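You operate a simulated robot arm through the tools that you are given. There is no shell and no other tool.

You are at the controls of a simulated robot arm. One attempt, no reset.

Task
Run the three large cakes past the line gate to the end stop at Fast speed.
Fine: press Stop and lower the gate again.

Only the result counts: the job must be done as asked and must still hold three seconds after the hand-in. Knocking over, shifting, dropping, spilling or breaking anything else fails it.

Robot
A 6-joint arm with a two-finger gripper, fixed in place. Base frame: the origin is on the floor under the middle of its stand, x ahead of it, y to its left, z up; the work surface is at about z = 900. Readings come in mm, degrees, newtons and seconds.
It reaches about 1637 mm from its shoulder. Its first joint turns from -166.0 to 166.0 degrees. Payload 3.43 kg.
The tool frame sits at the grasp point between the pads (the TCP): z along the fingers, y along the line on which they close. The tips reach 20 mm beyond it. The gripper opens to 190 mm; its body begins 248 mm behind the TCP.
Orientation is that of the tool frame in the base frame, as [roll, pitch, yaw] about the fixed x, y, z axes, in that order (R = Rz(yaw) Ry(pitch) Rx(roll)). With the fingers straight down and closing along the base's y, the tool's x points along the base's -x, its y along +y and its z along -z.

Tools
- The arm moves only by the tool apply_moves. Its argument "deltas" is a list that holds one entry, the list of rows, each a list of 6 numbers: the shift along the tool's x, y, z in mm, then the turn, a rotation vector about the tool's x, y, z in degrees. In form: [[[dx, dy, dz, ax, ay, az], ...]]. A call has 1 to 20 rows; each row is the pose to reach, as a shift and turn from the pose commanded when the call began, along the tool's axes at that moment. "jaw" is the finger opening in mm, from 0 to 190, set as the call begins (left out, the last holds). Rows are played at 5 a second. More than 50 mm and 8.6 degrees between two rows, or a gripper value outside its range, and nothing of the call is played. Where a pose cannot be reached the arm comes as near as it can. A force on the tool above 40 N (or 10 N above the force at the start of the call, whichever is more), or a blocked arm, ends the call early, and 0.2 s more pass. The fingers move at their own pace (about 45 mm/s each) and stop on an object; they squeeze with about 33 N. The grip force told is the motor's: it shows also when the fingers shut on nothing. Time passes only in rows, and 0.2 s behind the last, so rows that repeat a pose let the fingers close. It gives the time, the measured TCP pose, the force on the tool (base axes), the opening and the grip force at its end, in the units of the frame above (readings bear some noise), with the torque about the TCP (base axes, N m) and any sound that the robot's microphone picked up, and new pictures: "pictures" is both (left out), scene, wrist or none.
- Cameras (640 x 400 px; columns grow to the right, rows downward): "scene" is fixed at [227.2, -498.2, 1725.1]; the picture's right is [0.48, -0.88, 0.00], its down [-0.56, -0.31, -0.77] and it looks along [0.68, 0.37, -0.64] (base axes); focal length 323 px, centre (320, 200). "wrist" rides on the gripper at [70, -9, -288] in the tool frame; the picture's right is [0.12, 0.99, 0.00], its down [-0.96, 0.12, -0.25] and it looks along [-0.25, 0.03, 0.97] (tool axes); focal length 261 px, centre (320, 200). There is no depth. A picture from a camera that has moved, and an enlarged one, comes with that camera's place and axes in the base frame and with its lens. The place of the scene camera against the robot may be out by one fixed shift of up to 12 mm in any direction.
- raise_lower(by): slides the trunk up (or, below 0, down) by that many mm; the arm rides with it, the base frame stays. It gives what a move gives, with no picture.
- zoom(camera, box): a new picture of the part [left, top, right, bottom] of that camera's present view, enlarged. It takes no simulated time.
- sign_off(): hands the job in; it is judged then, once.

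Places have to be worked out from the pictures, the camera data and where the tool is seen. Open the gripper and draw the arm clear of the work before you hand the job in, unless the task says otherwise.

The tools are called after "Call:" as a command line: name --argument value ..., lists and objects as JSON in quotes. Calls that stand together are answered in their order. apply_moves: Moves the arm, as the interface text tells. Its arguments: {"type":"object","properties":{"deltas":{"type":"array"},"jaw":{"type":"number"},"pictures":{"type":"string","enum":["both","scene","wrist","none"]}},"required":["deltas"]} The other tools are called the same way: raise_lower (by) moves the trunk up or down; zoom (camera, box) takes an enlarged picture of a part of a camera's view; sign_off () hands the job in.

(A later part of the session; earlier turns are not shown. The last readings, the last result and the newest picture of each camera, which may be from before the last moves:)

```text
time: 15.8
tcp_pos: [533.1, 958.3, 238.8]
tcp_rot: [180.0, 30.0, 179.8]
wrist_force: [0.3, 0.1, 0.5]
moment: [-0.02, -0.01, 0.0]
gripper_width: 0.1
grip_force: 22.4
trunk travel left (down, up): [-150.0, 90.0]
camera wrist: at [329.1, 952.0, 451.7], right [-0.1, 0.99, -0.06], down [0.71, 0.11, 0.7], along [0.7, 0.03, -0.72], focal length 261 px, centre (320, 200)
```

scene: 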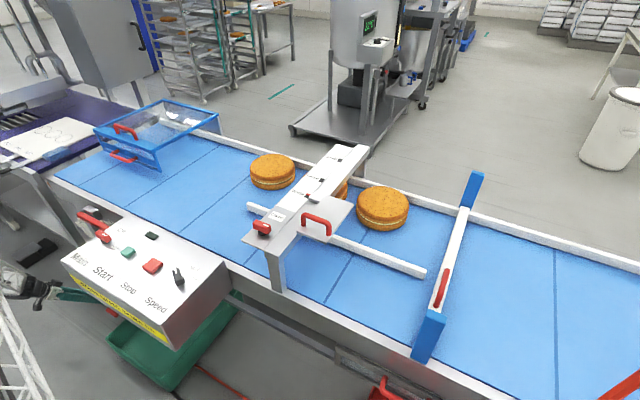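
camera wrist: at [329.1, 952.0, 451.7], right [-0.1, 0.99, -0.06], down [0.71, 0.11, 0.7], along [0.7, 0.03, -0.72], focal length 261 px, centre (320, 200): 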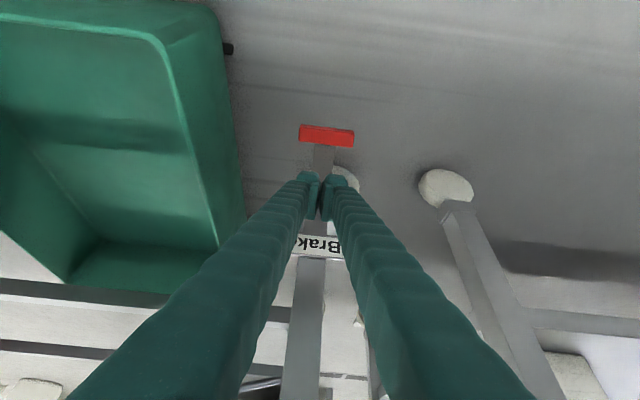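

The pad is confirmed at (531, 963, 110) and the fingertips are above it. I descend in small steps and watch for contact.

Call:
apply_moves --deltas '[[[20, 5, 34.6, 0, 0, 0], [39.5, 5, 68.4, 0, 0, 0], [41.5, 5, 71.9, 0, 0, 0], [43.5, 5, 75.3, 0, 0, 0], [45.5, 5, 78.8, 0, 0, 0], [47.5, 5, 82.3, 0, 0, 0], [49.5, 5, 85.7, 0, 0, 0]]]' --pictures "wrist"

```text
time: 16.9
tcp_pos: [533.6, 966.8, 151.0]
tcp_rot: [179.8, 30.2, 180.0]
wrist_force: [-9.9, -7.9, 21.0]
moment: [-0.22, 0.26, 0.05]
gripper_width: 6.2
grip_force: 34.3
trunk travel left (down, up): [-150.0, 90.0]
stopped in row 5: the force on the tool passed its limit at 47 N (the readings are from after the stop); the commanded pose is now the measured one
camera wrist: at [328.7, 959.5, 364.5], right [-0.1, 0.99, -0.06], down [0.71, 0.11, 0.7], along [0.7, 0.03, -0.71], focal length 261 px, centre (320, 200)
```

wrist: 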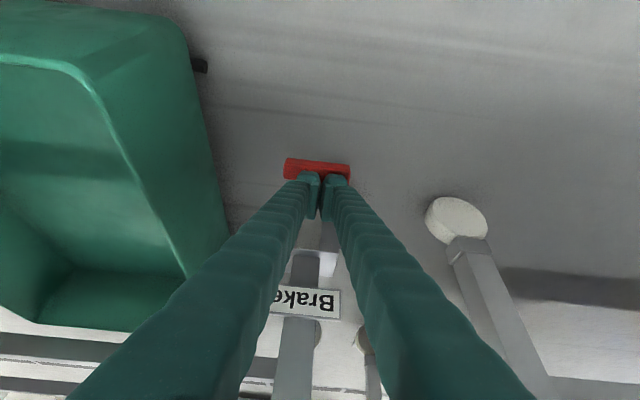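

Firm contact with no travel and no click: the pedal looks to be at its lower stop. One more slow push of a few millimetres to be sure.

Call:
apply_moves --deltas '[[[0.5, 0, 0.9, 0, 0, 0], [1, 0, 1.7, 0, 0, 0], [1.5, 0, 2.6, 0, 0, 0], [2, 0, 3.5, 0, 0, 0], [2.5, 0, 4.3, 0, 0, 0], [3, 0, 5.2, 0, 0, 0]]]' --pictures "wrist"

```text
time: 17.4
tcp_pos: [534.4, 966.3, 151.0]
tcp_rot: [179.9, 30.2, 179.9]
wrist_force: [-11.5, -9.0, 21.9]
moment: [-0.21, 0.33, -0.02]
gripper_width: 5.9
grip_force: 34.5
trunk travel left (down, up): [-150.0, 90.0]
stopped in row 2: the force on the tool passed its limit at 42 N (the readings are from after the stop); the commanded pose is now the measured one
camera wrist: at [328.8, 960.0, 364.4], right [-0.1, 0.99, -0.06], down [0.71, 0.11, 0.7], along [0.7, 0.03, -0.71], focal length 261 px, centre (320, 200)
```

wrist: 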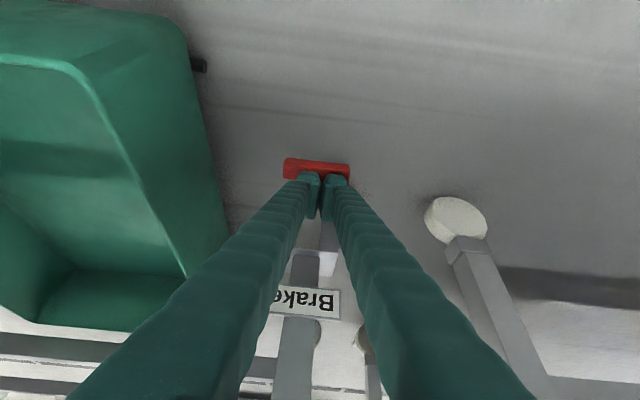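

The brake pedal is at its stop (rigid, no travel), so the brake is on. Now I retreat up and look at the guard and tension lever straight on.

Call:
apply_moves --deltas '[[[-22.5, 0, -39, 0, 0, 0], [-27.7, 0, -87.9, 0, 0, 0], [-8, 0, -133.9, 0, 0, 0], [20.9, -10, -173.7, 0, 0, 0], [49.9, -20, -213.6, 0, 0, 0], [58.4, -30, -258.9, 0, 0, 0], [34.4, -40, -300.4, 0, 0, 0], [10.4, -50, -342, 0, 0, 0], [-13.6, -60, -383.6, 0, 0, 0], [-37.6, -70, -425.1, 0, 0, 0], [-61.6, -80, -466.7, 0, 0, 0], [-85.6, -90, -508.3, 0, -4.3, 0], [-109.6, -100, -549.8, 0, -8.6, 0], [-133.6, -110, -591.4, 0, -12.9, 0], [-157.6, -120, -633, 0, -17.2, 0], [-181.6, -130, -674.5, 0, -21.5, 0], [-205.6, -140, -716.1, 0, -25.8, 0], [-229.6, -150, -757.7, 0, -30, 0]]]'

```text
refused: row 4 steps farther than a row can; nothing moved
```

One step was marginally too long; resending with smaller ones.

Call:
apply_moves --deltas '[[[-22.5, 0, -39, 0, 0, 0], [-27.7, 0, -87.9, 0, 0, 0], [-8.8, 0, -131.2, 0, 0, 0], [16.6, -10, -171.2, 0, 0, 0], [44, -18, -207.8, 0, 0, 0], [65.9, -26, -245.9, 0, 0, 0], [42.4, -36, -286.6, 0, 0, 0], [18.9, -46, -327.3, 0, 0, 0], [-4.6, -56, -368, 0, 0, 0], [-28.1, -66, -408.7, 0, 0, 0], [-51.6, -76, -449.4, 0, 0, 0], [-75.1, -86, -490.1, 0, -4.3, 0], [-98.6, -96, -530.8, 0, -8.6, 0], [-122.1, -106, -571.5, 0, -12.9, 0], [-145.6, -116, -612.2, 0, -17.2, 0], [-169.1, -126, -652.9, 0, -21.5, 0], [-192.6, -136, -693.6, 0, -25.8, 0], [-216.1, -146, -734.3, 0, -30, 0], [-231.6, -150, -761.2, 0, -30, 0]]]'

```text
time: 21.4
tcp_pos: [355.3, 815.8, 918.7]
tcp_rot: [-179.6, 60.2, -179.9]
wrist_force: [-0.1, -0.2, 0.2]
moment: [-0.02, -0.02, 0.03]
gripper_width: 0.0
grip_force: 34.0
trunk travel left (down, up): [-150.0, 90.0]
camera wrist: at [71.0, 809.4, 1001.3], right [-0.05, 0.99, -0.11], down [0.26, 0.12, 0.96], along [0.96, 0.02, -0.27], focal length 261 px, centre (320, 200)
```

scene: 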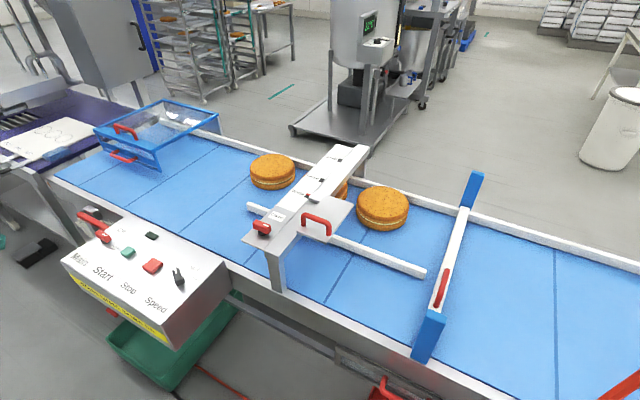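
wrist: 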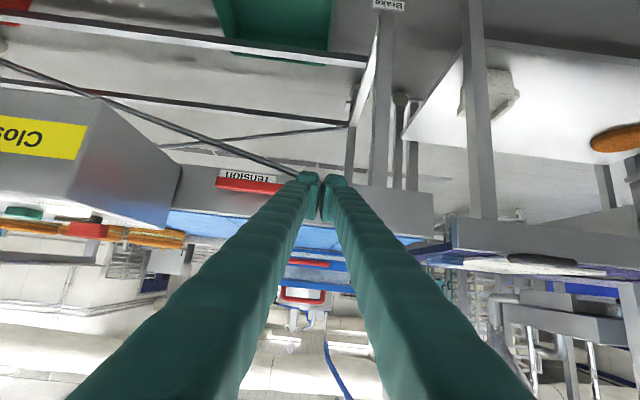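

The lever label reads "Tension". I'll open the fingers again to clear the view of the guard.

Call:
apply_moves --deltas '[[[0, 0, 0, 0, 0, 0], [0, 0, 0, 0, 0, 0], [0, 0, 0, 0, 0, 0], [0, 0, 0, 0, 0, 0], [0, 0, 0, 0, 0, 0], [0, 0, 0, 0, 0, 0], [0, 0, 0, 0, 0, 0], [0, 0, 0, 0, 0, 0], [0, 0, 0, 0, 0, 0], [0, 0, 0, 0, 0, 0]]]' --jaw 190 --pictures "wrist"

Call:
zoom --camera "wrist" --box '[210, 210, 430, 350]'

Call:
zoom --camera "wrist" --box '[200, 150, 340, 230]'

```text
time: 23.6
tcp_pos: [354.8, 816.0, 919.5]
tcp_rot: [-179.7, 60.2, 179.9]
wrist_force: [-0.2, -0.1, 0.4]
moment: [0.0, 0.0, 0.01]
gripper_width: 189.9
grip_force: 0.2
trunk travel left (down, up): [-150.0, 90.0]
camera wrist: at [70.8, 809.2, 1002.3], right [-0.06, 0.99, -0.11], down [0.26, 0.12, 0.96], along [0.96, 0.02, -0.27], focal length 261 px, centre (320, 200)
```

wrist: 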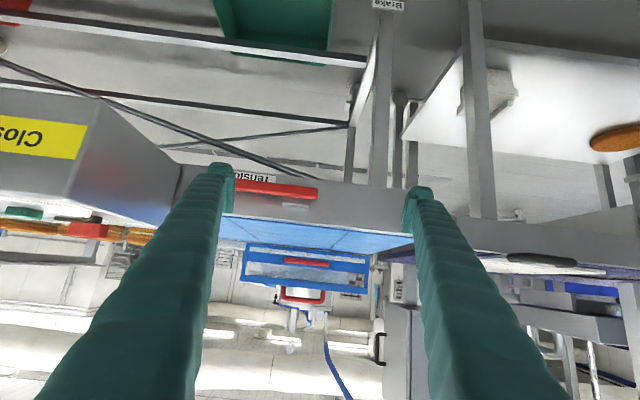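

```text
2.86 times, centred on (320, 280) of wrist
camera zoom: at [70.8, 809.2, 1002.3], right [-0.06, 0.99, -0.11], down [0.26, 0.12, 0.96], along [0.96, 0.02, -0.27], focal length 745 px, centre (320, -29)
```

zoom: 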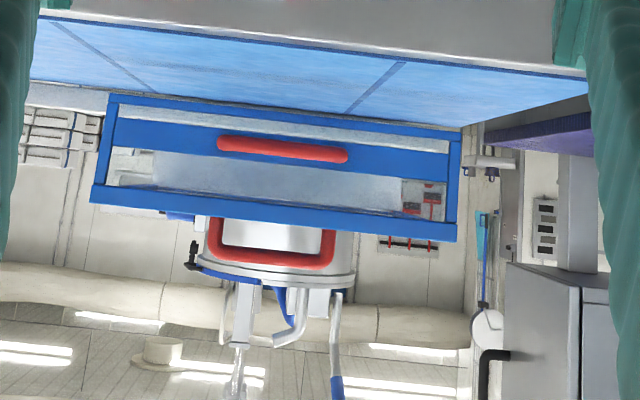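

```text
4.57 times, centred on (270, 190) of wrist
camera zoom: at [70.8, 809.2, 1002.3], right [-0.06, 0.99, -0.11], down [0.26, 0.12, 0.96], along [0.96, 0.02, -0.27], focal length 1192 px, centre (549, 246)
```

zoom: 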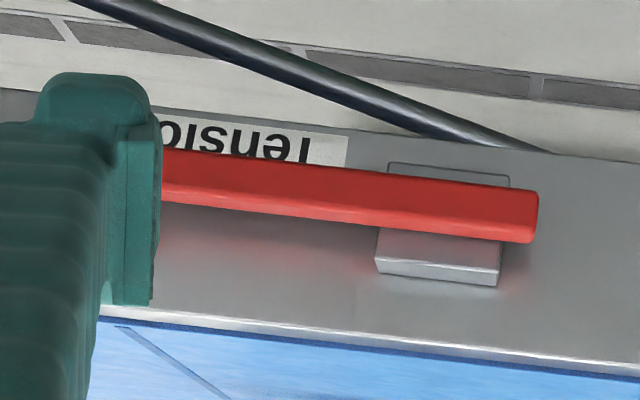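

The guard's top is level (z≈1047), its front vertical and brake down, so the sign's conditions look met; Start will tell. Next I go over to inspect the line gate, first righting the gripper.

Call:
apply_moves --deltas '[[[-34.5, -32, -10.5, 0, 7.5, 0], [-69, -64, -21, 0, 15, 0], [-103.5, -96, -31.5, 0, 22.5, 0], [-138, -128, -42, 0, 30, 0], [-172.5, -160, -52.5, 0, 37.5, 0], [-207, -192, -63, 0, 45, 0], [-241.5, -224, -73.5, 0, 52.5, 0], [-276, -256, -84, 0, 60, 0]]]' --pictures "none"

```text
time: 25.4
tcp_pos: [415.2, 557.6, 1204.5]
tcp_rot: [179.8, 0.1, 180.0]
wrist_force: [-0.4, 0.3, -0.1]
moment: [-0.11, -0.21, -0.01]
gripper_width: 189.9
grip_force: 0.0
trunk travel left (down, up): [-150.0, 90.0]
```

Now traverse to the -y side at safe height.

Call:
apply_moves --deltas '[[[-10, -48, 0, 0, 0, 0], [-20, -96, 0, 0, 0, 0], [-30, -144, 0, 0, 0, 0], [-40, -192, 0, 0, 0, 0], [-50, -240, 0, 0, 0, 0], [-60, -288, 0, 0, 0, 0], [-70, -336, 0, 0, 0, 0], [-80, -384, 0, 0, 0, 0], [-90, -432, 0, 0, 0, 0], [-100, -480, 0, 0, 0, 0], [-110, -528, 0, 0, 0, 0], [-120, -576, 0, 0, 0, 0], [-130, -624, 0, 0, 0, 0], [-140, -672, 0, 0, 0, 0], [-140, -720, 0, 0, 0, 0], [-140, -768, 0, 0, 0, 0], [-140, -816, 0, 0, 0, 0], [-140, -864, 0, 0, 0, 0], [-140, -912, 0, 0, 0, 0], [-140, -960, 0, 0, 0, 0]]]'

```text
time: 29.6
tcp_pos: [551.0, -397.3, 1207.2]
tcp_rot: [180.0, 0.2, 179.9]
wrist_force: [-1.2, 0.3, 0.7]
moment: [-0.25, -0.09, 0.0]
gripper_width: 189.8
grip_force: 0.0
trunk travel left (down, up): [-150.0, 90.0]
camera wrist: at [480.5, -404.4, 1494.6], right [-0.12, 0.99, 0.0], down [0.96, 0.11, 0.25], along [0.25, 0.03, -0.97], focal length 261 px, centre (320, 200)
```

scene: 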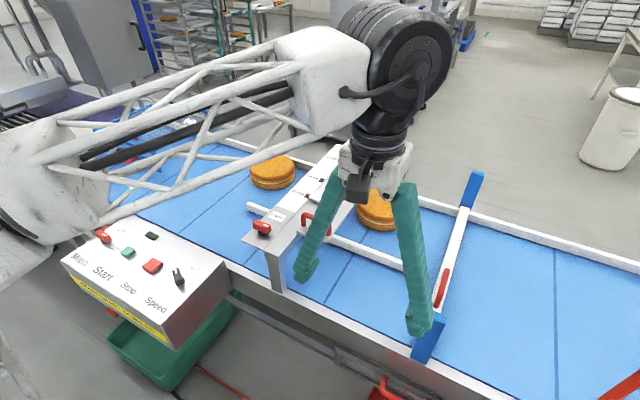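
wrist: 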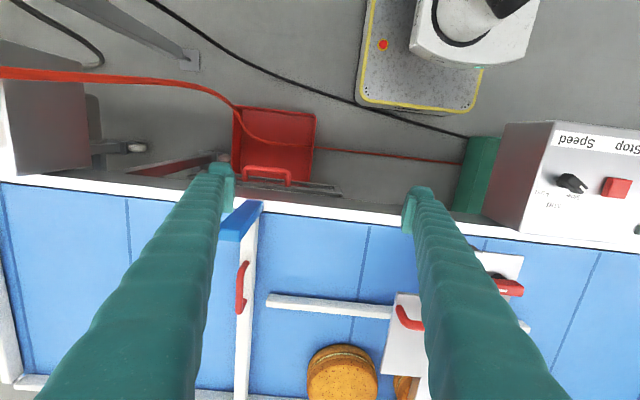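

The handle of the gate is at about (822, -533, ~1005). I'll move directly above it at the current height to look at the gate through the open fingers.

Call:
apply_moves --deltas '[[[-38, -22, 0, 0, 0, 0], [-76, -44, 0, 0, 0, 0], [-114, -66, 0, 0, 0, 0], [-152, -88, 0, 0, 0, 0], [-190, -110, 0, 0, 0, 0], [-228, -132, 0, 0, 0, 0], [-240, -136, 0, 0, 0, 0]]]'

```text
time: 31.2
tcp_pos: [779.8, -525.8, 1179.5]
tcp_rot: [-179.7, 0.6, 179.9]
wrist_force: [0.3, -0.6, -0.2]
moment: [0.05, 0.02, 0.02]
gripper_width: 190.0
grip_force: 0.1
out of reach, approached as far as the arm can: row 6, 7
trunk travel left (down, up): [-150.0, 90.0]
camera wrist: at [704.6, -532.2, 1466.2], right [-0.12, 0.99, -0.01], down [0.96, 0.12, 0.26], along [0.26, 0.02, -0.97], focal length 261 px, centre (320, 200)
```

scene: 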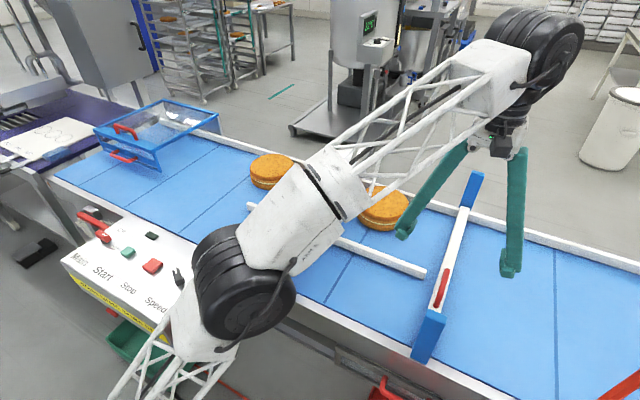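
wrist: 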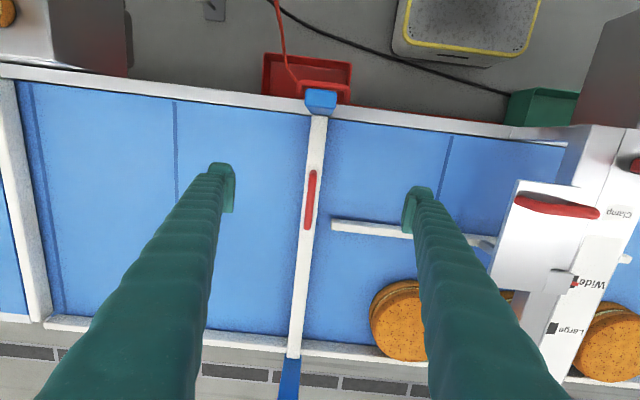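

I'm above the gate. Zooming for handle shape, posts and bar.

Call:
zoom --camera "wrist" --box '[250, 70, 370, 250]'

Call:
zoom --camera "wrist" --box '[240, 250, 380, 400]'

Call:
zoom --camera "wrist" --box '[460, 120, 640, 400]'

Call:
zoom --camera "scene" --box '[400, 250, 470, 370]'

Call:
zoom --camera "scene" --box '[430, 160, 500, 260]'

```text
2.22 times, centred on (310, 160) of wrist
camera zoom: at [704.6, -532.2, 1466.2], right [-0.12, 0.99, -0.01], down [0.96, 0.12, 0.26], along [0.26, 0.02, -0.97], focal length 579 px, centre (342, 289)
```

zoom: 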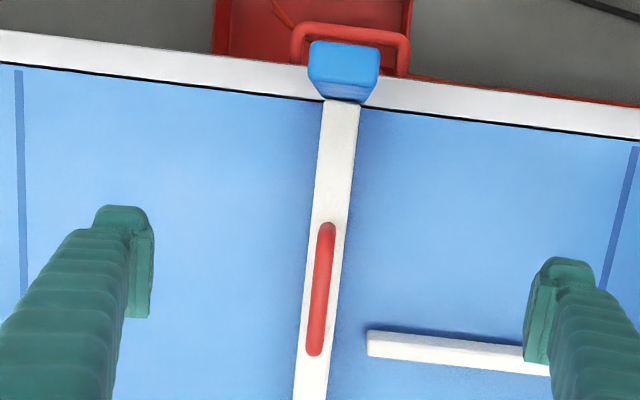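

```text
2.67 times, centred on (310, 325) of wrist
camera zoom: at [704.6, -532.2, 1466.2], right [-0.12, 0.99, -0.01], down [0.96, 0.12, 0.26], along [0.26, 0.02, -0.97], focal length 695 px, centre (347, -133)
```

zoom: 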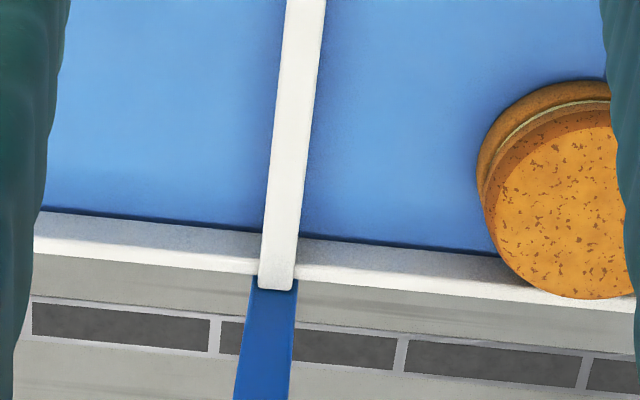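

```text
1.43 times, centred on (550, 260) of wrist
camera zoom: at [704.6, -532.2, 1466.2], right [-0.12, 0.99, -0.01], down [0.96, 0.12, 0.26], along [0.26, 0.02, -0.97], focal length 372 px, centre (-9, 114)
```

zoom: 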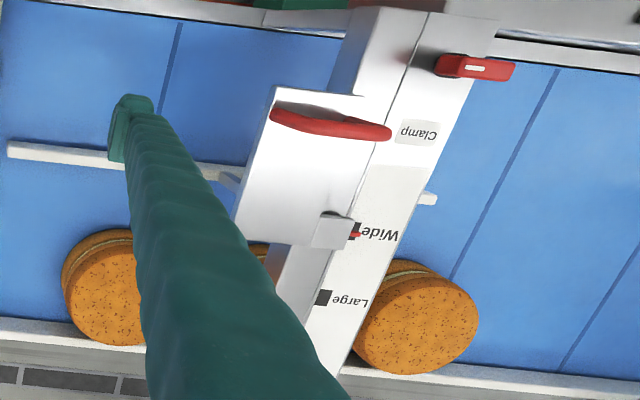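

```text
3.33 times, centred on (435, 310) of scene
camera zoom: at [227.2, -498.2, 1725.1], right [0.48, -0.88, 0.0], down [-0.56, -0.31, -0.77], along [0.68, 0.37, -0.64], focal length 1078 px, centre (-63, -167)
```

zoom: 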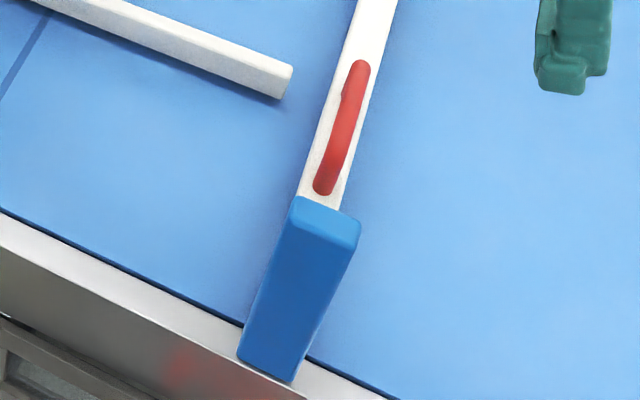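

```text
4.00 times, centred on (465, 210) of scene
camera zoom: at [227.2, -498.2, 1725.1], right [0.48, -0.88, 0.0], down [-0.56, -0.31, -0.77], along [0.68, 0.37, -0.64], focal length 1293 px, centre (-260, 160)
```

zoom: 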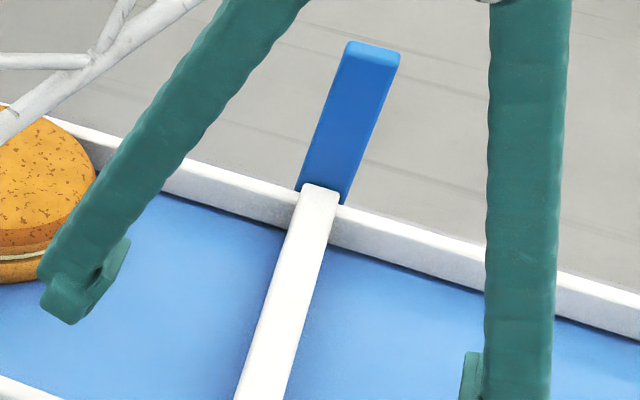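

The gate is a white crossbar sliding between two blue posts (tops ≈1116), with its handle along x at about (832, -541, ~1000). I lower to just above the handle and re-check alignment.

Call:
apply_moves --deltas '[[[-18, -5, 33, 0, 0, 0], [-36, -10, 66, 0, 0, 0], [-52, -14, 100, 0, 0, 0]]]'

Call:
zoom --camera "scene" --box '[380, 160, 540, 370]'

Call:
zoom --camera "wrist" --box '[200, 80, 440, 260]'

```text
time: 32.0
tcp_pos: [833.3, -541.3, 1079.6]
tcp_rot: [179.9, 0.3, 180.0]
wrist_force: [-0.4, -0.1, -0.7]
moment: [0.02, -0.12, -0.05]
gripper_width: 190.1
grip_force: 0.1
trunk travel left (down, up): [-150.0, 90.0]
camera wrist: at [761.3, -549.0, 1368.0], right [-0.12, 0.99, 0.0], down [0.96, 0.11, 0.25], along [0.25, 0.03, -0.97], focal length 261 px, centre (320, 200)
```

scene: 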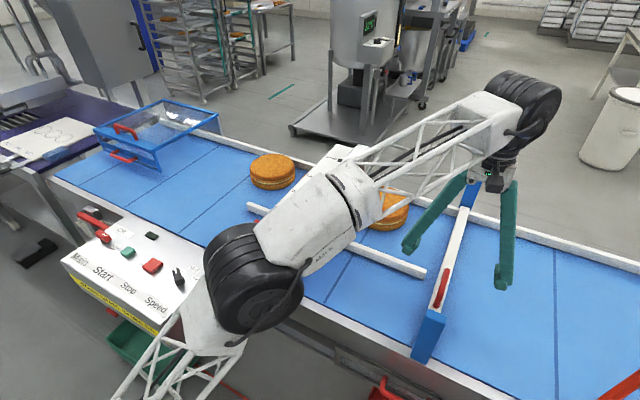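
wrist: 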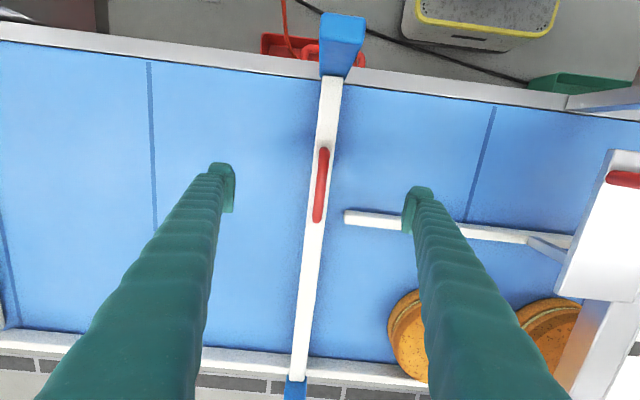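

```text
1.90 times, centred on (460, 265) of scene
camera zoom: at [227.2, -498.2, 1725.1], right [0.48, -0.88, 0.0], down [-0.56, -0.31, -0.77], along [0.68, 0.37, -0.64], focal length 616 px, centre (53, 76)
```

zoom: 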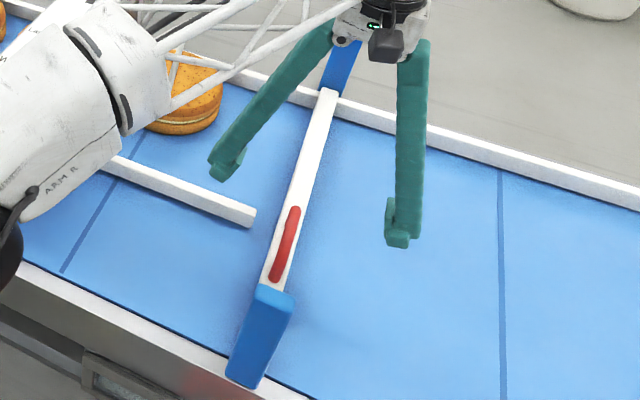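

```text
2.22 times, centred on (320, 170) of wrist
camera zoom: at [761.3, -549.0, 1368.0], right [-0.12, 0.99, 0.0], down [0.96, 0.11, 0.25], along [0.25, 0.03, -0.97], focal length 579 px, centre (320, 267)
```

zoom: 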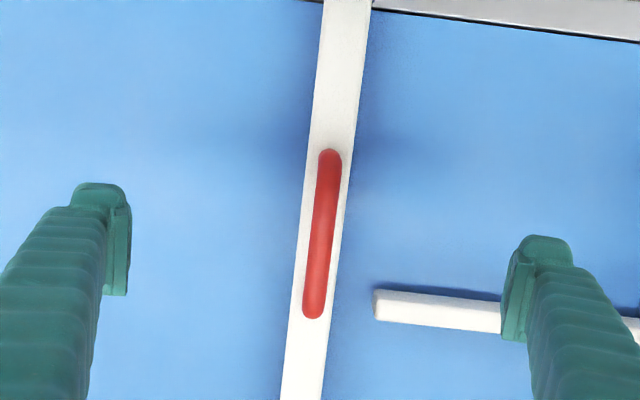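

Aligned: the handle is at (834, -539) directly between the fingers. Descend to TCP z≈998 and close on the grip.

Call:
apply_moves --deltas '[[[-1, 2, 30, 0, 0, 0], [-1, 2, 60, 0, 0, 0], [-1, 2, 72, 0, 0, 0], [-1, 2, 81, 0, 0, 0]]]'

Call:
zoom --camera "scene" --box '[400, 200, 540, 340]'

```text
time: 33.0
tcp_pos: [833.3, -539.1, 998.2]
tcp_rot: [179.9, 0.2, 179.9]
wrist_force: [0.4, 0.2, 0.5]
moment: [-0.01, 0.0, -0.01]
gripper_width: 190.0
grip_force: 0.0
trunk travel left (down, up): [-150.0, 90.0]
camera wrist: at [760.8, -546.0, 1286.4], right [-0.12, 0.99, 0.0], down [0.96, 0.11, 0.25], along [0.25, 0.03, -0.97], focal length 261 px, centre (320, 200)
```

scene: 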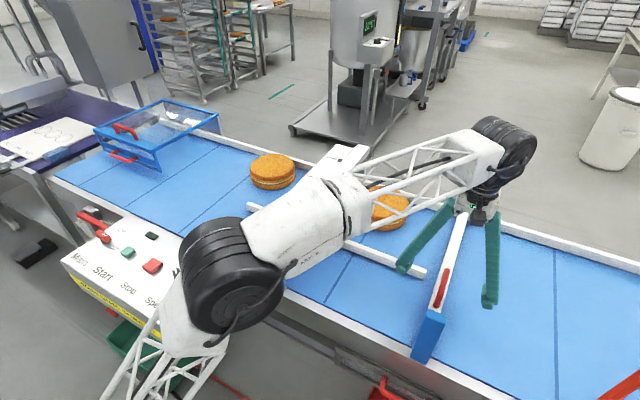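
wrist: 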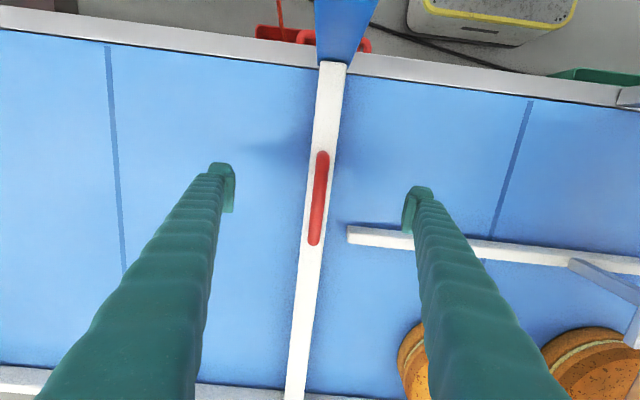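

```text
2.86 times, centred on (470, 270) of scene
camera zoom: at [227.2, -498.2, 1725.1], right [0.48, -0.88, 0.0], down [-0.56, -0.31, -0.77], along [0.68, 0.37, -0.64], focal length 924 px, centre (-109, 0)
```

zoom: 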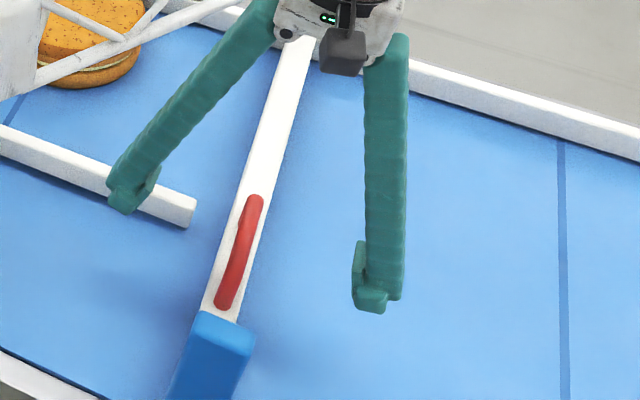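

I'll zoom the wrist view to refine the handle's height before closing.

Call:
zoom --camera "wrist" --box '[200, 110, 440, 290]'

```text
2.22 times, centred on (320, 200) of wrist
camera zoom: at [760.8, -546.0, 1286.4], right [-0.12, 0.99, 0.0], down [0.96, 0.11, 0.25], along [0.25, 0.03, -0.97], focal length 579 px, centre (320, 200)
```

zoom: 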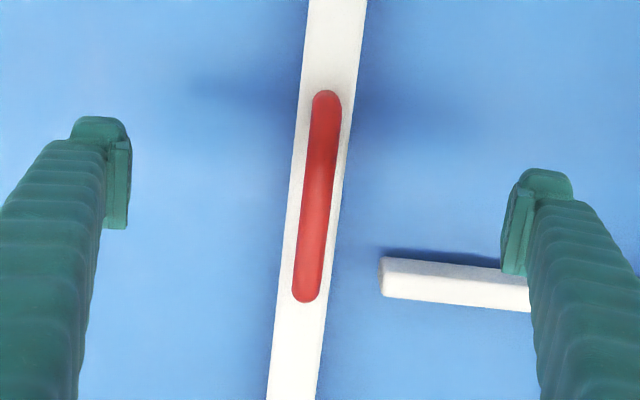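

Estimates put the grip's height nearer 985, so I lower 13 mm more, then close on it.

Call:
apply_moves --deltas '[[[-2, 0, 7, 0, 0, 0], [-2, 0, 13, 0, 0, 0], [-2, 0, 13, 0, 0, 0], [-2, 0, 13, 0, 0, 0], [-2, 0, 13, 0, 0, 0], [-2, 0, 13, 0, 0, 0], [-2, 0, 13, 0, 0, 0], [-2, 0, 13, 0, 0, 0], [-2, 0, 13, 0, 0, 0], [-2, 0, 13, 0, 0, 0], [-2, 0, 13, 0, 0, 0], [-2, 0, 13, 0, 0, 0], [-2, 0, 13, 0, 0, 0]]]' --jaw 0

```text
time: 35.8
tcp_pos: [833.7, -540.6, 986.7]
tcp_rot: [-180.0, 0.2, 179.9]
wrist_force: [6.7, -12.8, 1.6]
moment: [0.1, -0.03, 0.38]
gripper_width: 10.9
grip_force: 44.4
trunk travel left (down, up): [-150.0, 90.0]
camera wrist: at [761.9, -547.2, 1274.3], right [-0.12, 0.99, 0.0], down [0.96, 0.11, 0.25], along [0.25, 0.03, -0.97], focal length 261 px, centre (320, 200)
```

scene: 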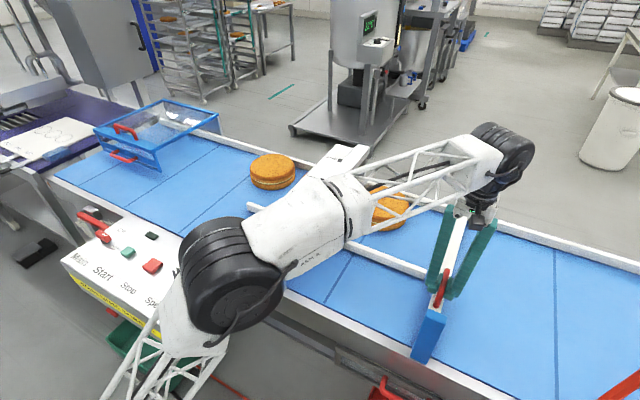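
wrist: 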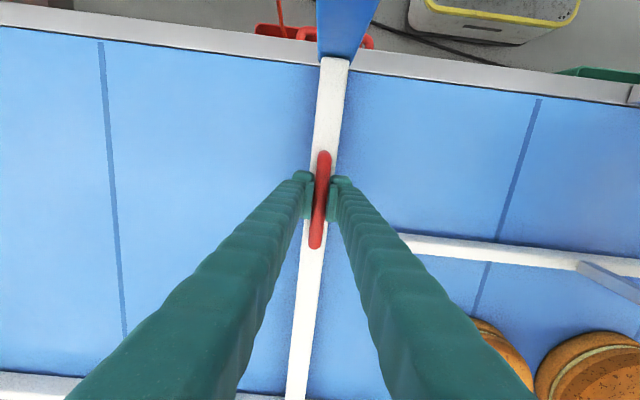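

The fingers hold the grip (10.9 mm). Lift straight up in small steps, easing the sideways load.

Call:
apply_moves --deltas '[[[0, -1.5, -5, 0, 0, 0], [0, -1.5, -15, 0, 0, 0], [0, -1.5, -25, 0, 0, 0], [0, -1.5, -35, 0, 0, 0], [0, -1.5, -45, 0, 0, 0], [0, -1.5, -55, 0, 0, 0]]]'

```text
time: 37.2
tcp_pos: [833.8, -540.0, 1043.2]
tcp_rot: [179.8, 0.1, 179.9]
wrist_force: [-8.1, -5.4, -7.2]
moment: [0.03, 0.11, 0.39]
gripper_width: 11.3
grip_force: 44.2
trunk travel left (down, up): [-150.0, 90.0]
camera wrist: at [762.1, -547.4, 1330.2], right [-0.12, 0.99, 0.0], down [0.96, 0.11, 0.25], along [0.25, 0.03, -0.97], focal length 261 px, centre (320, 200)
```

scene: 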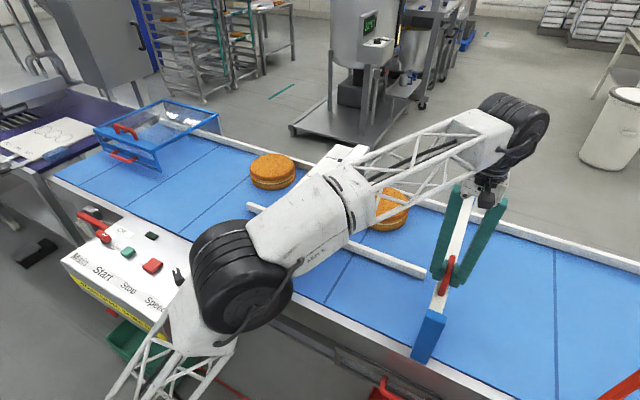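
wrist: 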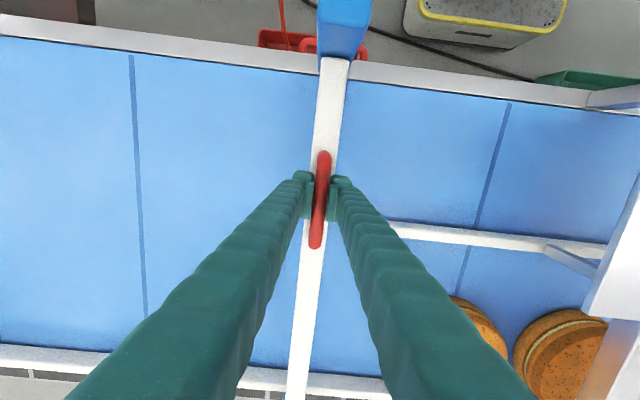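

The gate rises freely (~7 N). Continue until the cakes will clearly pass, watching for the upper stop.

Call:
apply_moves --deltas '[[[0, 0, -10, 0, 0, 0], [0, 0, -20, 0, 0, 0], [0, 0, -30, 0, 0, 0], [0, 0, -40, 0, 0, 0], [0, 0, -50, 0, 0, 0], [0, 0, -60, 0, 0, 0], [0, 0, -70, 0, 0, 0]]]'

```text
time: 38.5
tcp_pos: [834.1, -540.2, 1093.6]
tcp_rot: [179.9, 0.0, 179.9]
wrist_force: [-16.4, -1.7, 3.8]
moment: [-0.04, -0.15, 0.38]
gripper_width: 11.1
grip_force: 44.1
trunk travel left (down, up): [-150.0, 90.0]
stopped in row 6: the force on the tool passed its limit at 42 N (the readings are from after the stop); the commanded pose is now the measured one
camera wrist: at [762.9, -547.5, 1381.5], right [-0.12, 0.99, 0.0], down [0.96, 0.11, 0.25], along [0.25, 0.03, -0.97], focal length 261 px, centre (320, 200)
```

scene: 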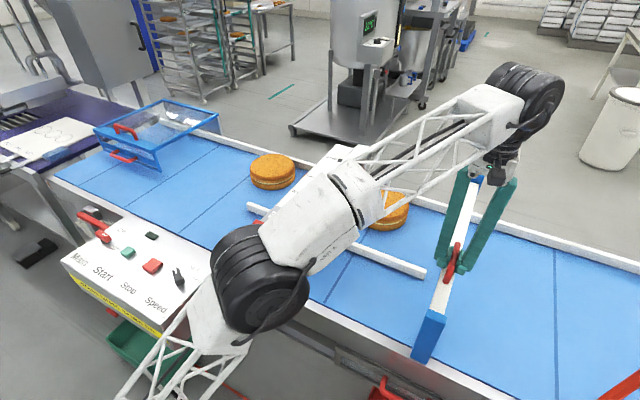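
wrist: 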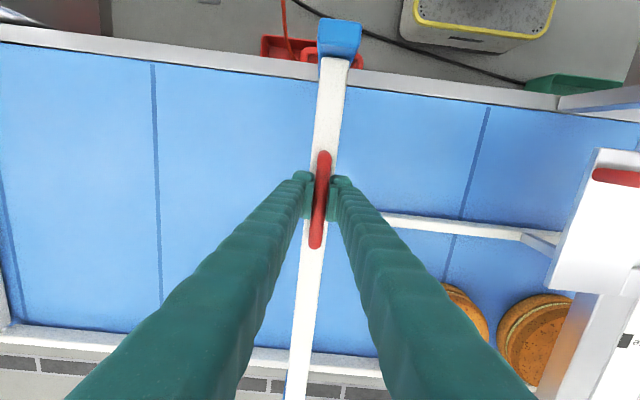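

Upper stop reached after 107 mm of lift. I back off a few millimetres to see whether the gate holds itself by friction before releasing.

Call:
apply_moves --deltas '[[[0, 0, 2, 0, 0, 0], [0, 0, 4, 0, 0, 0], [0, 0, 4, 0, 0, 0]]]' --pictures "none"

```text
time: 39.2
tcp_pos: [833.4, -539.7, 1088.8]
tcp_rot: [179.8, 0.1, 179.9]
wrist_force: [-26.5, 3.6, 2.7]
moment: [-0.05, 0.24, 0.38]
gripper_width: 11.0
grip_force: 44.5
trunk travel left (down, up): [-150.0, 90.0]
```

Lowering needed a slight push (force +2.7 N), so friction holds the gate. I open the fingers and check it stays up.

Call:
apply_moves --deltas '[[[0, 0, 0, 0, 0, 0], [0, 0, 0, 0, 0, 0], [0, 0, 0, 0, 0, 0], [0, 0, 0, 0, 0, 0], [0, 0, 0, 0, 0, 0]]]' --jaw 70

```text
time: 40.5
tcp_pos: [835.5, -539.8, 1087.6]
tcp_rot: [179.8, 0.0, 179.9]
wrist_force: [-0.1, -0.3, -0.8]
moment: [0.02, 0.01, -0.02]
gripper_width: 69.9
grip_force: 0.1
trunk travel left (down, up): [-150.0, 90.0]
camera wrist: at [764.6, -547.6, 1375.7], right [-0.12, 0.99, 0.0], down [0.96, 0.11, 0.25], along [0.25, 0.03, -0.97], focal length 261 px, centre (320, 200)
```

scene: 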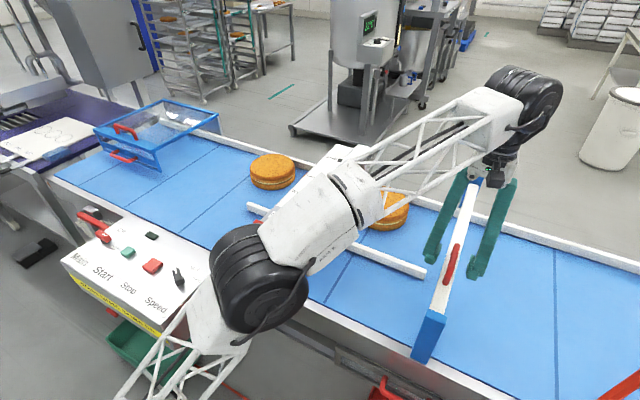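
wrist: 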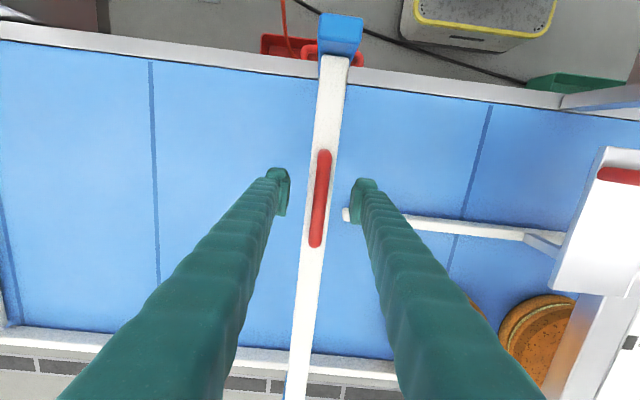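

The gate stays raised on its own. Now I leave it, traverse to the control panel and pre-rotate the gripper 45° to match the speed knob's pointer.

Call:
apply_moves --deltas '[[[0, 0, -20, 0, 0, 0], [0, 0, -40, 0, 0, 0], [15, 30, -60, 0, 0, 0], [40, 65, -80, 0, 0, 0], [70, 100, -95, 0, 0, 0], [100, 135, -105, 0, 0, 0], [130, 170, -110, 0, 0, 0], [160, 207, -110, 0, 0, 0], [190, 245, -110, 0, 0, -4.5], [215, 285, -110, 0, 0, -9], [235, 328, -110, 0, 0, -13.5], [250, 373, -110, 0, 0, -18], [262, 420, -110, 0, 0, -22.5], [272, 467, -110, 0, 0, -27], [282, 515, -105, 0, 0, -31.5], [292, 562, -95, 0, 0, -36], [302, 608, -80, 0, 0, -40.5], [312, 655, -70, 0, 0, -45]]]'

```text
time: 44.2
tcp_pos: [525.6, 115.0, 1161.2]
tcp_rot: [179.8, 0.1, -135.1]
wrist_force: [-0.5, -0.4, -0.5]
moment: [0.11, -0.03, 0.0]
gripper_width: 70.0
grip_force: 0.1
trunk travel left (down, up): [-150.0, 90.0]
camera wrist: at [481.3, 60.2, 1449.0], right [-0.79, 0.62, 0.0], down [0.6, 0.76, 0.25], along [0.15, 0.2, -0.97], focal length 261 px, centre (320, 200)
```

scene: 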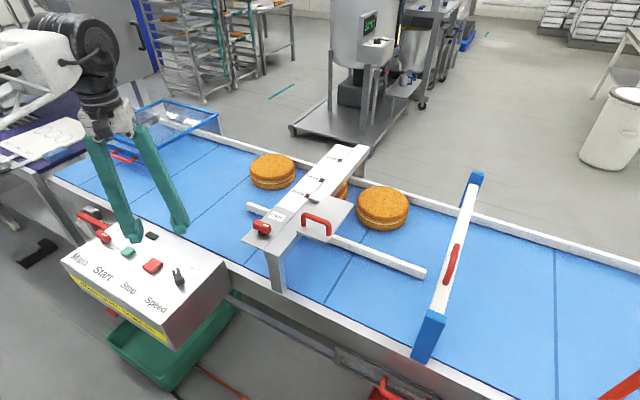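
wrist: 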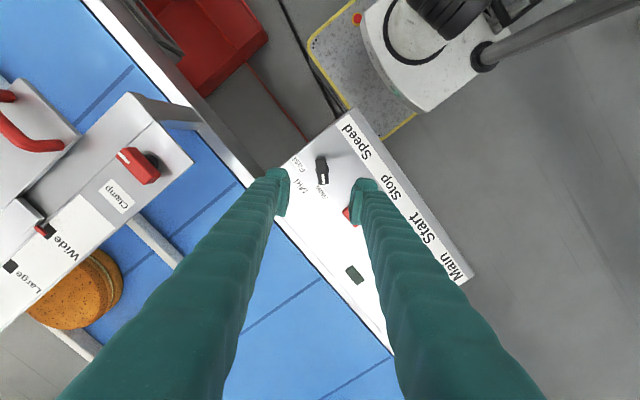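

The knob is now between the fingers with its long axis aligned to the image. Zoom for precise centring.

Call:
zoom --camera "wrist" --box '[260, 120, 400, 230]'

Call:
zoom --camera "scene" --box '[110, 220, 230, 300]'

```text
3.64 times, centred on (330, 175) of wrist
camera zoom: at [481.3, 60.2, 1449.0], right [-0.79, 0.62, 0.0], down [0.6, 0.76, 0.25], along [0.15, 0.2, -0.97], focal length 948 px, centre (284, 291)
```

zoom: 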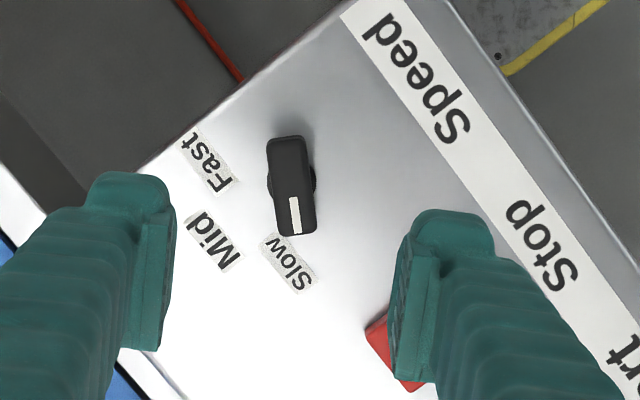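

```text
5.00 times, centred on (170, 260) of scene
camera zoom: at [227.2, -498.2, 1725.1], right [0.48, -0.88, 0.0], down [-0.56, -0.31, -0.77], along [0.68, 0.37, -0.64], focal length 1616 px, centre (1070, -100)
```

zoom: 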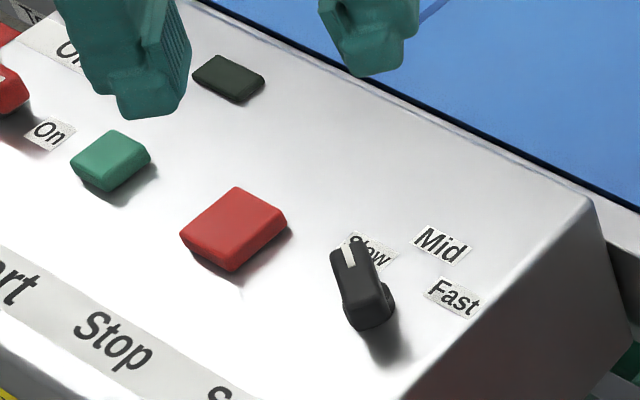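

Knob centre works out to about (516.5, 115), top ≈ z 1000. I move over it and descend partway to re-check.

Call:
apply_moves --deltas '[[[6.4, -6.4, 40, 0, 0, 0], [6.4, -6.4, 80, 0, 0, 0], [6.4, -6.4, 110, 0, 0, 0]]]'

Call:
zoom --camera "wrist" --box '[250, 120, 390, 230]'

Call:
zoom --camera "scene" --box '[110, 220, 230, 300]'

```text
time: 45.0
tcp_pos: [527.9, 106.9, 1051.0]
tcp_rot: [180.0, 0.2, -135.1]
wrist_force: [0.3, -0.6, -0.5]
moment: [0.03, -0.07, 0.0]
gripper_width: 70.0
grip_force: 0.1
trunk travel left (down, up): [-150.0, 90.0]
camera wrist: at [483.1, 52.0, 1338.2], right [-0.79, 0.62, 0.0], down [0.6, 0.76, 0.25], along [0.15, 0.2, -0.97], focal length 261 px, centre (320, 200)
```

scene: 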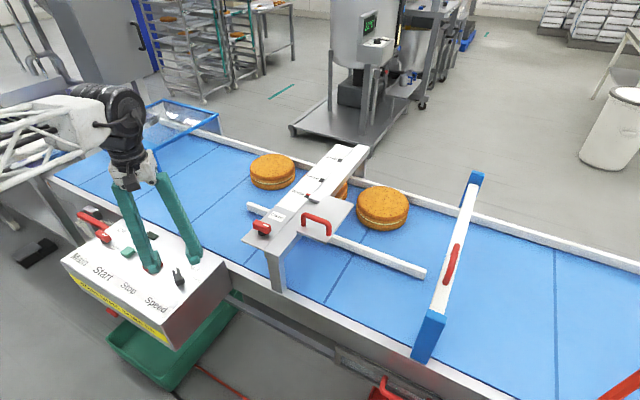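
wrist: 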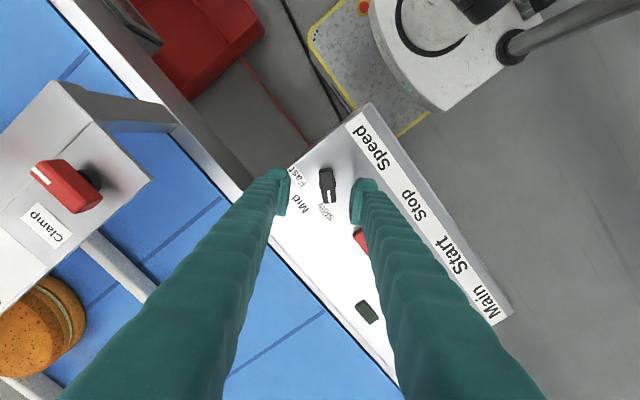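

```text
3.64 times, centred on (320, 175) of wrist
camera zoom: at [483.1, 52.0, 1338.2], right [-0.79, 0.62, 0.0], down [0.6, 0.76, 0.25], along [0.15, 0.2, -0.97], focal length 948 px, centre (320, 291)
```

zoom: 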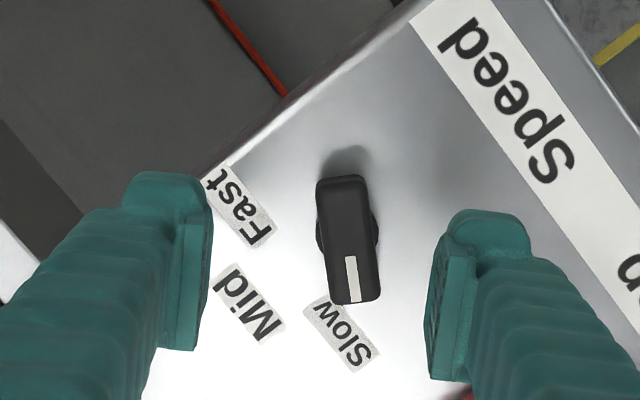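

```text
5.00 times, centred on (170, 260) of scene
camera zoom: at [227.2, -498.2, 1725.1], right [0.48, -0.88, 0.0], down [-0.56, -0.31, -0.77], along [0.68, 0.37, -0.64], focal length 1616 px, centre (1070, -100)
```

zoom: 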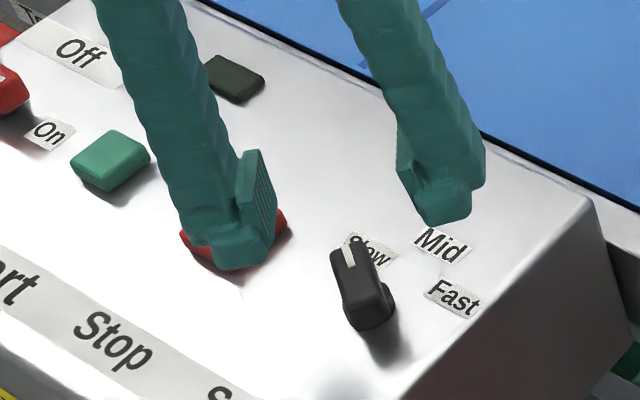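

Panel surface is at z≈962 and the knob at (517, 116), pointer about 60° from +x (labels at ±50–60°). I correct position, add 15° of rotation and go down a bit for a last check.

Call:
apply_moves --deltas '[[[1, 7, 0, 0, 0, -7.5], [1, 14, 10, 0, 0, -15], [1, 14, 28, 0, 0, -15]]]'

Call:
zoom --camera "wrist" --box '[250, 110, 390, 220]'

Call:
zoom --camera "scene" --box '[110, 220, 230, 300]'

```text
time: 45.9
tcp_pos: [515.5, 116.8, 1020.8]
tcp_rot: [180.0, 0.1, -120.1]
wrist_force: [0.3, 0.1, 0.1]
moment: [0.03, -0.06, -0.04]
gripper_width: 69.9
grip_force: 0.1
trunk travel left (down, up): [-150.0, 90.0]
camera wrist: at [487.4, 51.9, 1309.4], right [-0.92, 0.39, 0.0], down [0.38, 0.89, 0.25], along [0.1, 0.23, -0.97], focal length 261 px, centre (320, 200)
```

scene: 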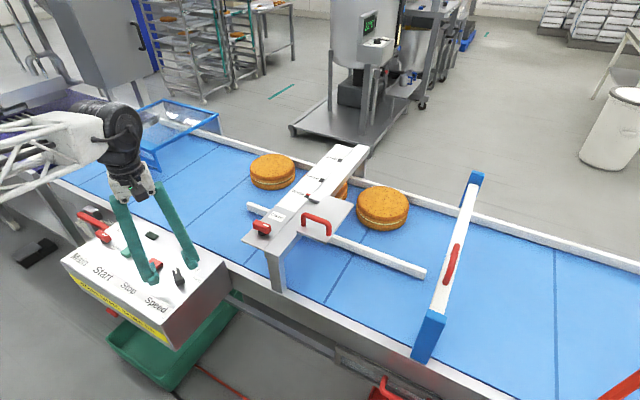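
wrist: 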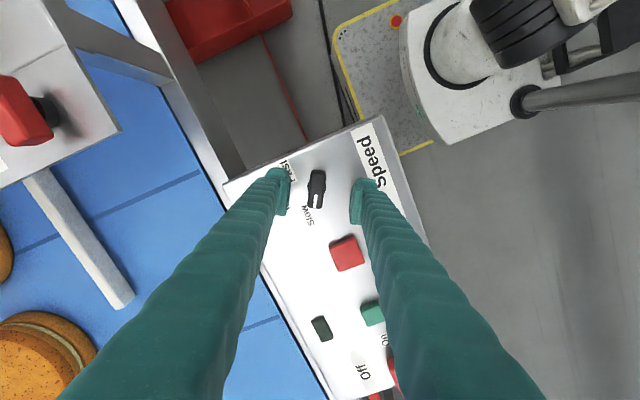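

```text
3.64 times, centred on (320, 165) of wrist
camera zoom: at [487.4, 51.9, 1309.4], right [-0.92, 0.39, 0.0], down [0.38, 0.89, 0.25], along [0.1, 0.23, -0.97], focal length 948 px, centre (320, 327)
```

zoom: 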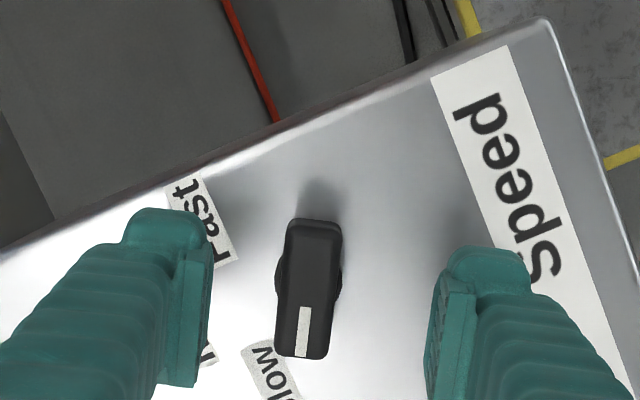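

```text
5.00 times, centred on (170, 260) of scene
camera zoom: at [227.2, -498.2, 1725.1], right [0.48, -0.88, 0.0], down [-0.56, -0.31, -0.77], along [0.68, 0.37, -0.64], focal length 1616 px, centre (1070, -100)
```

zoom: 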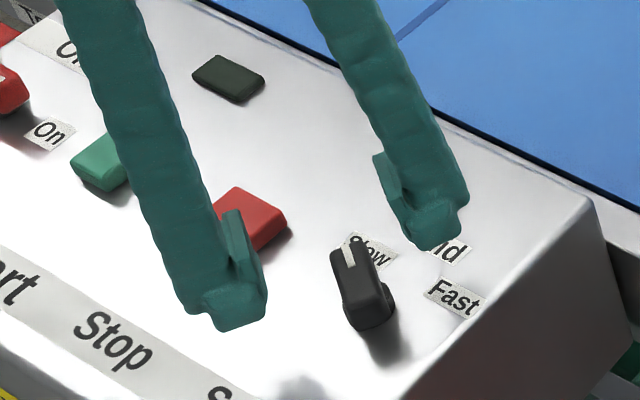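

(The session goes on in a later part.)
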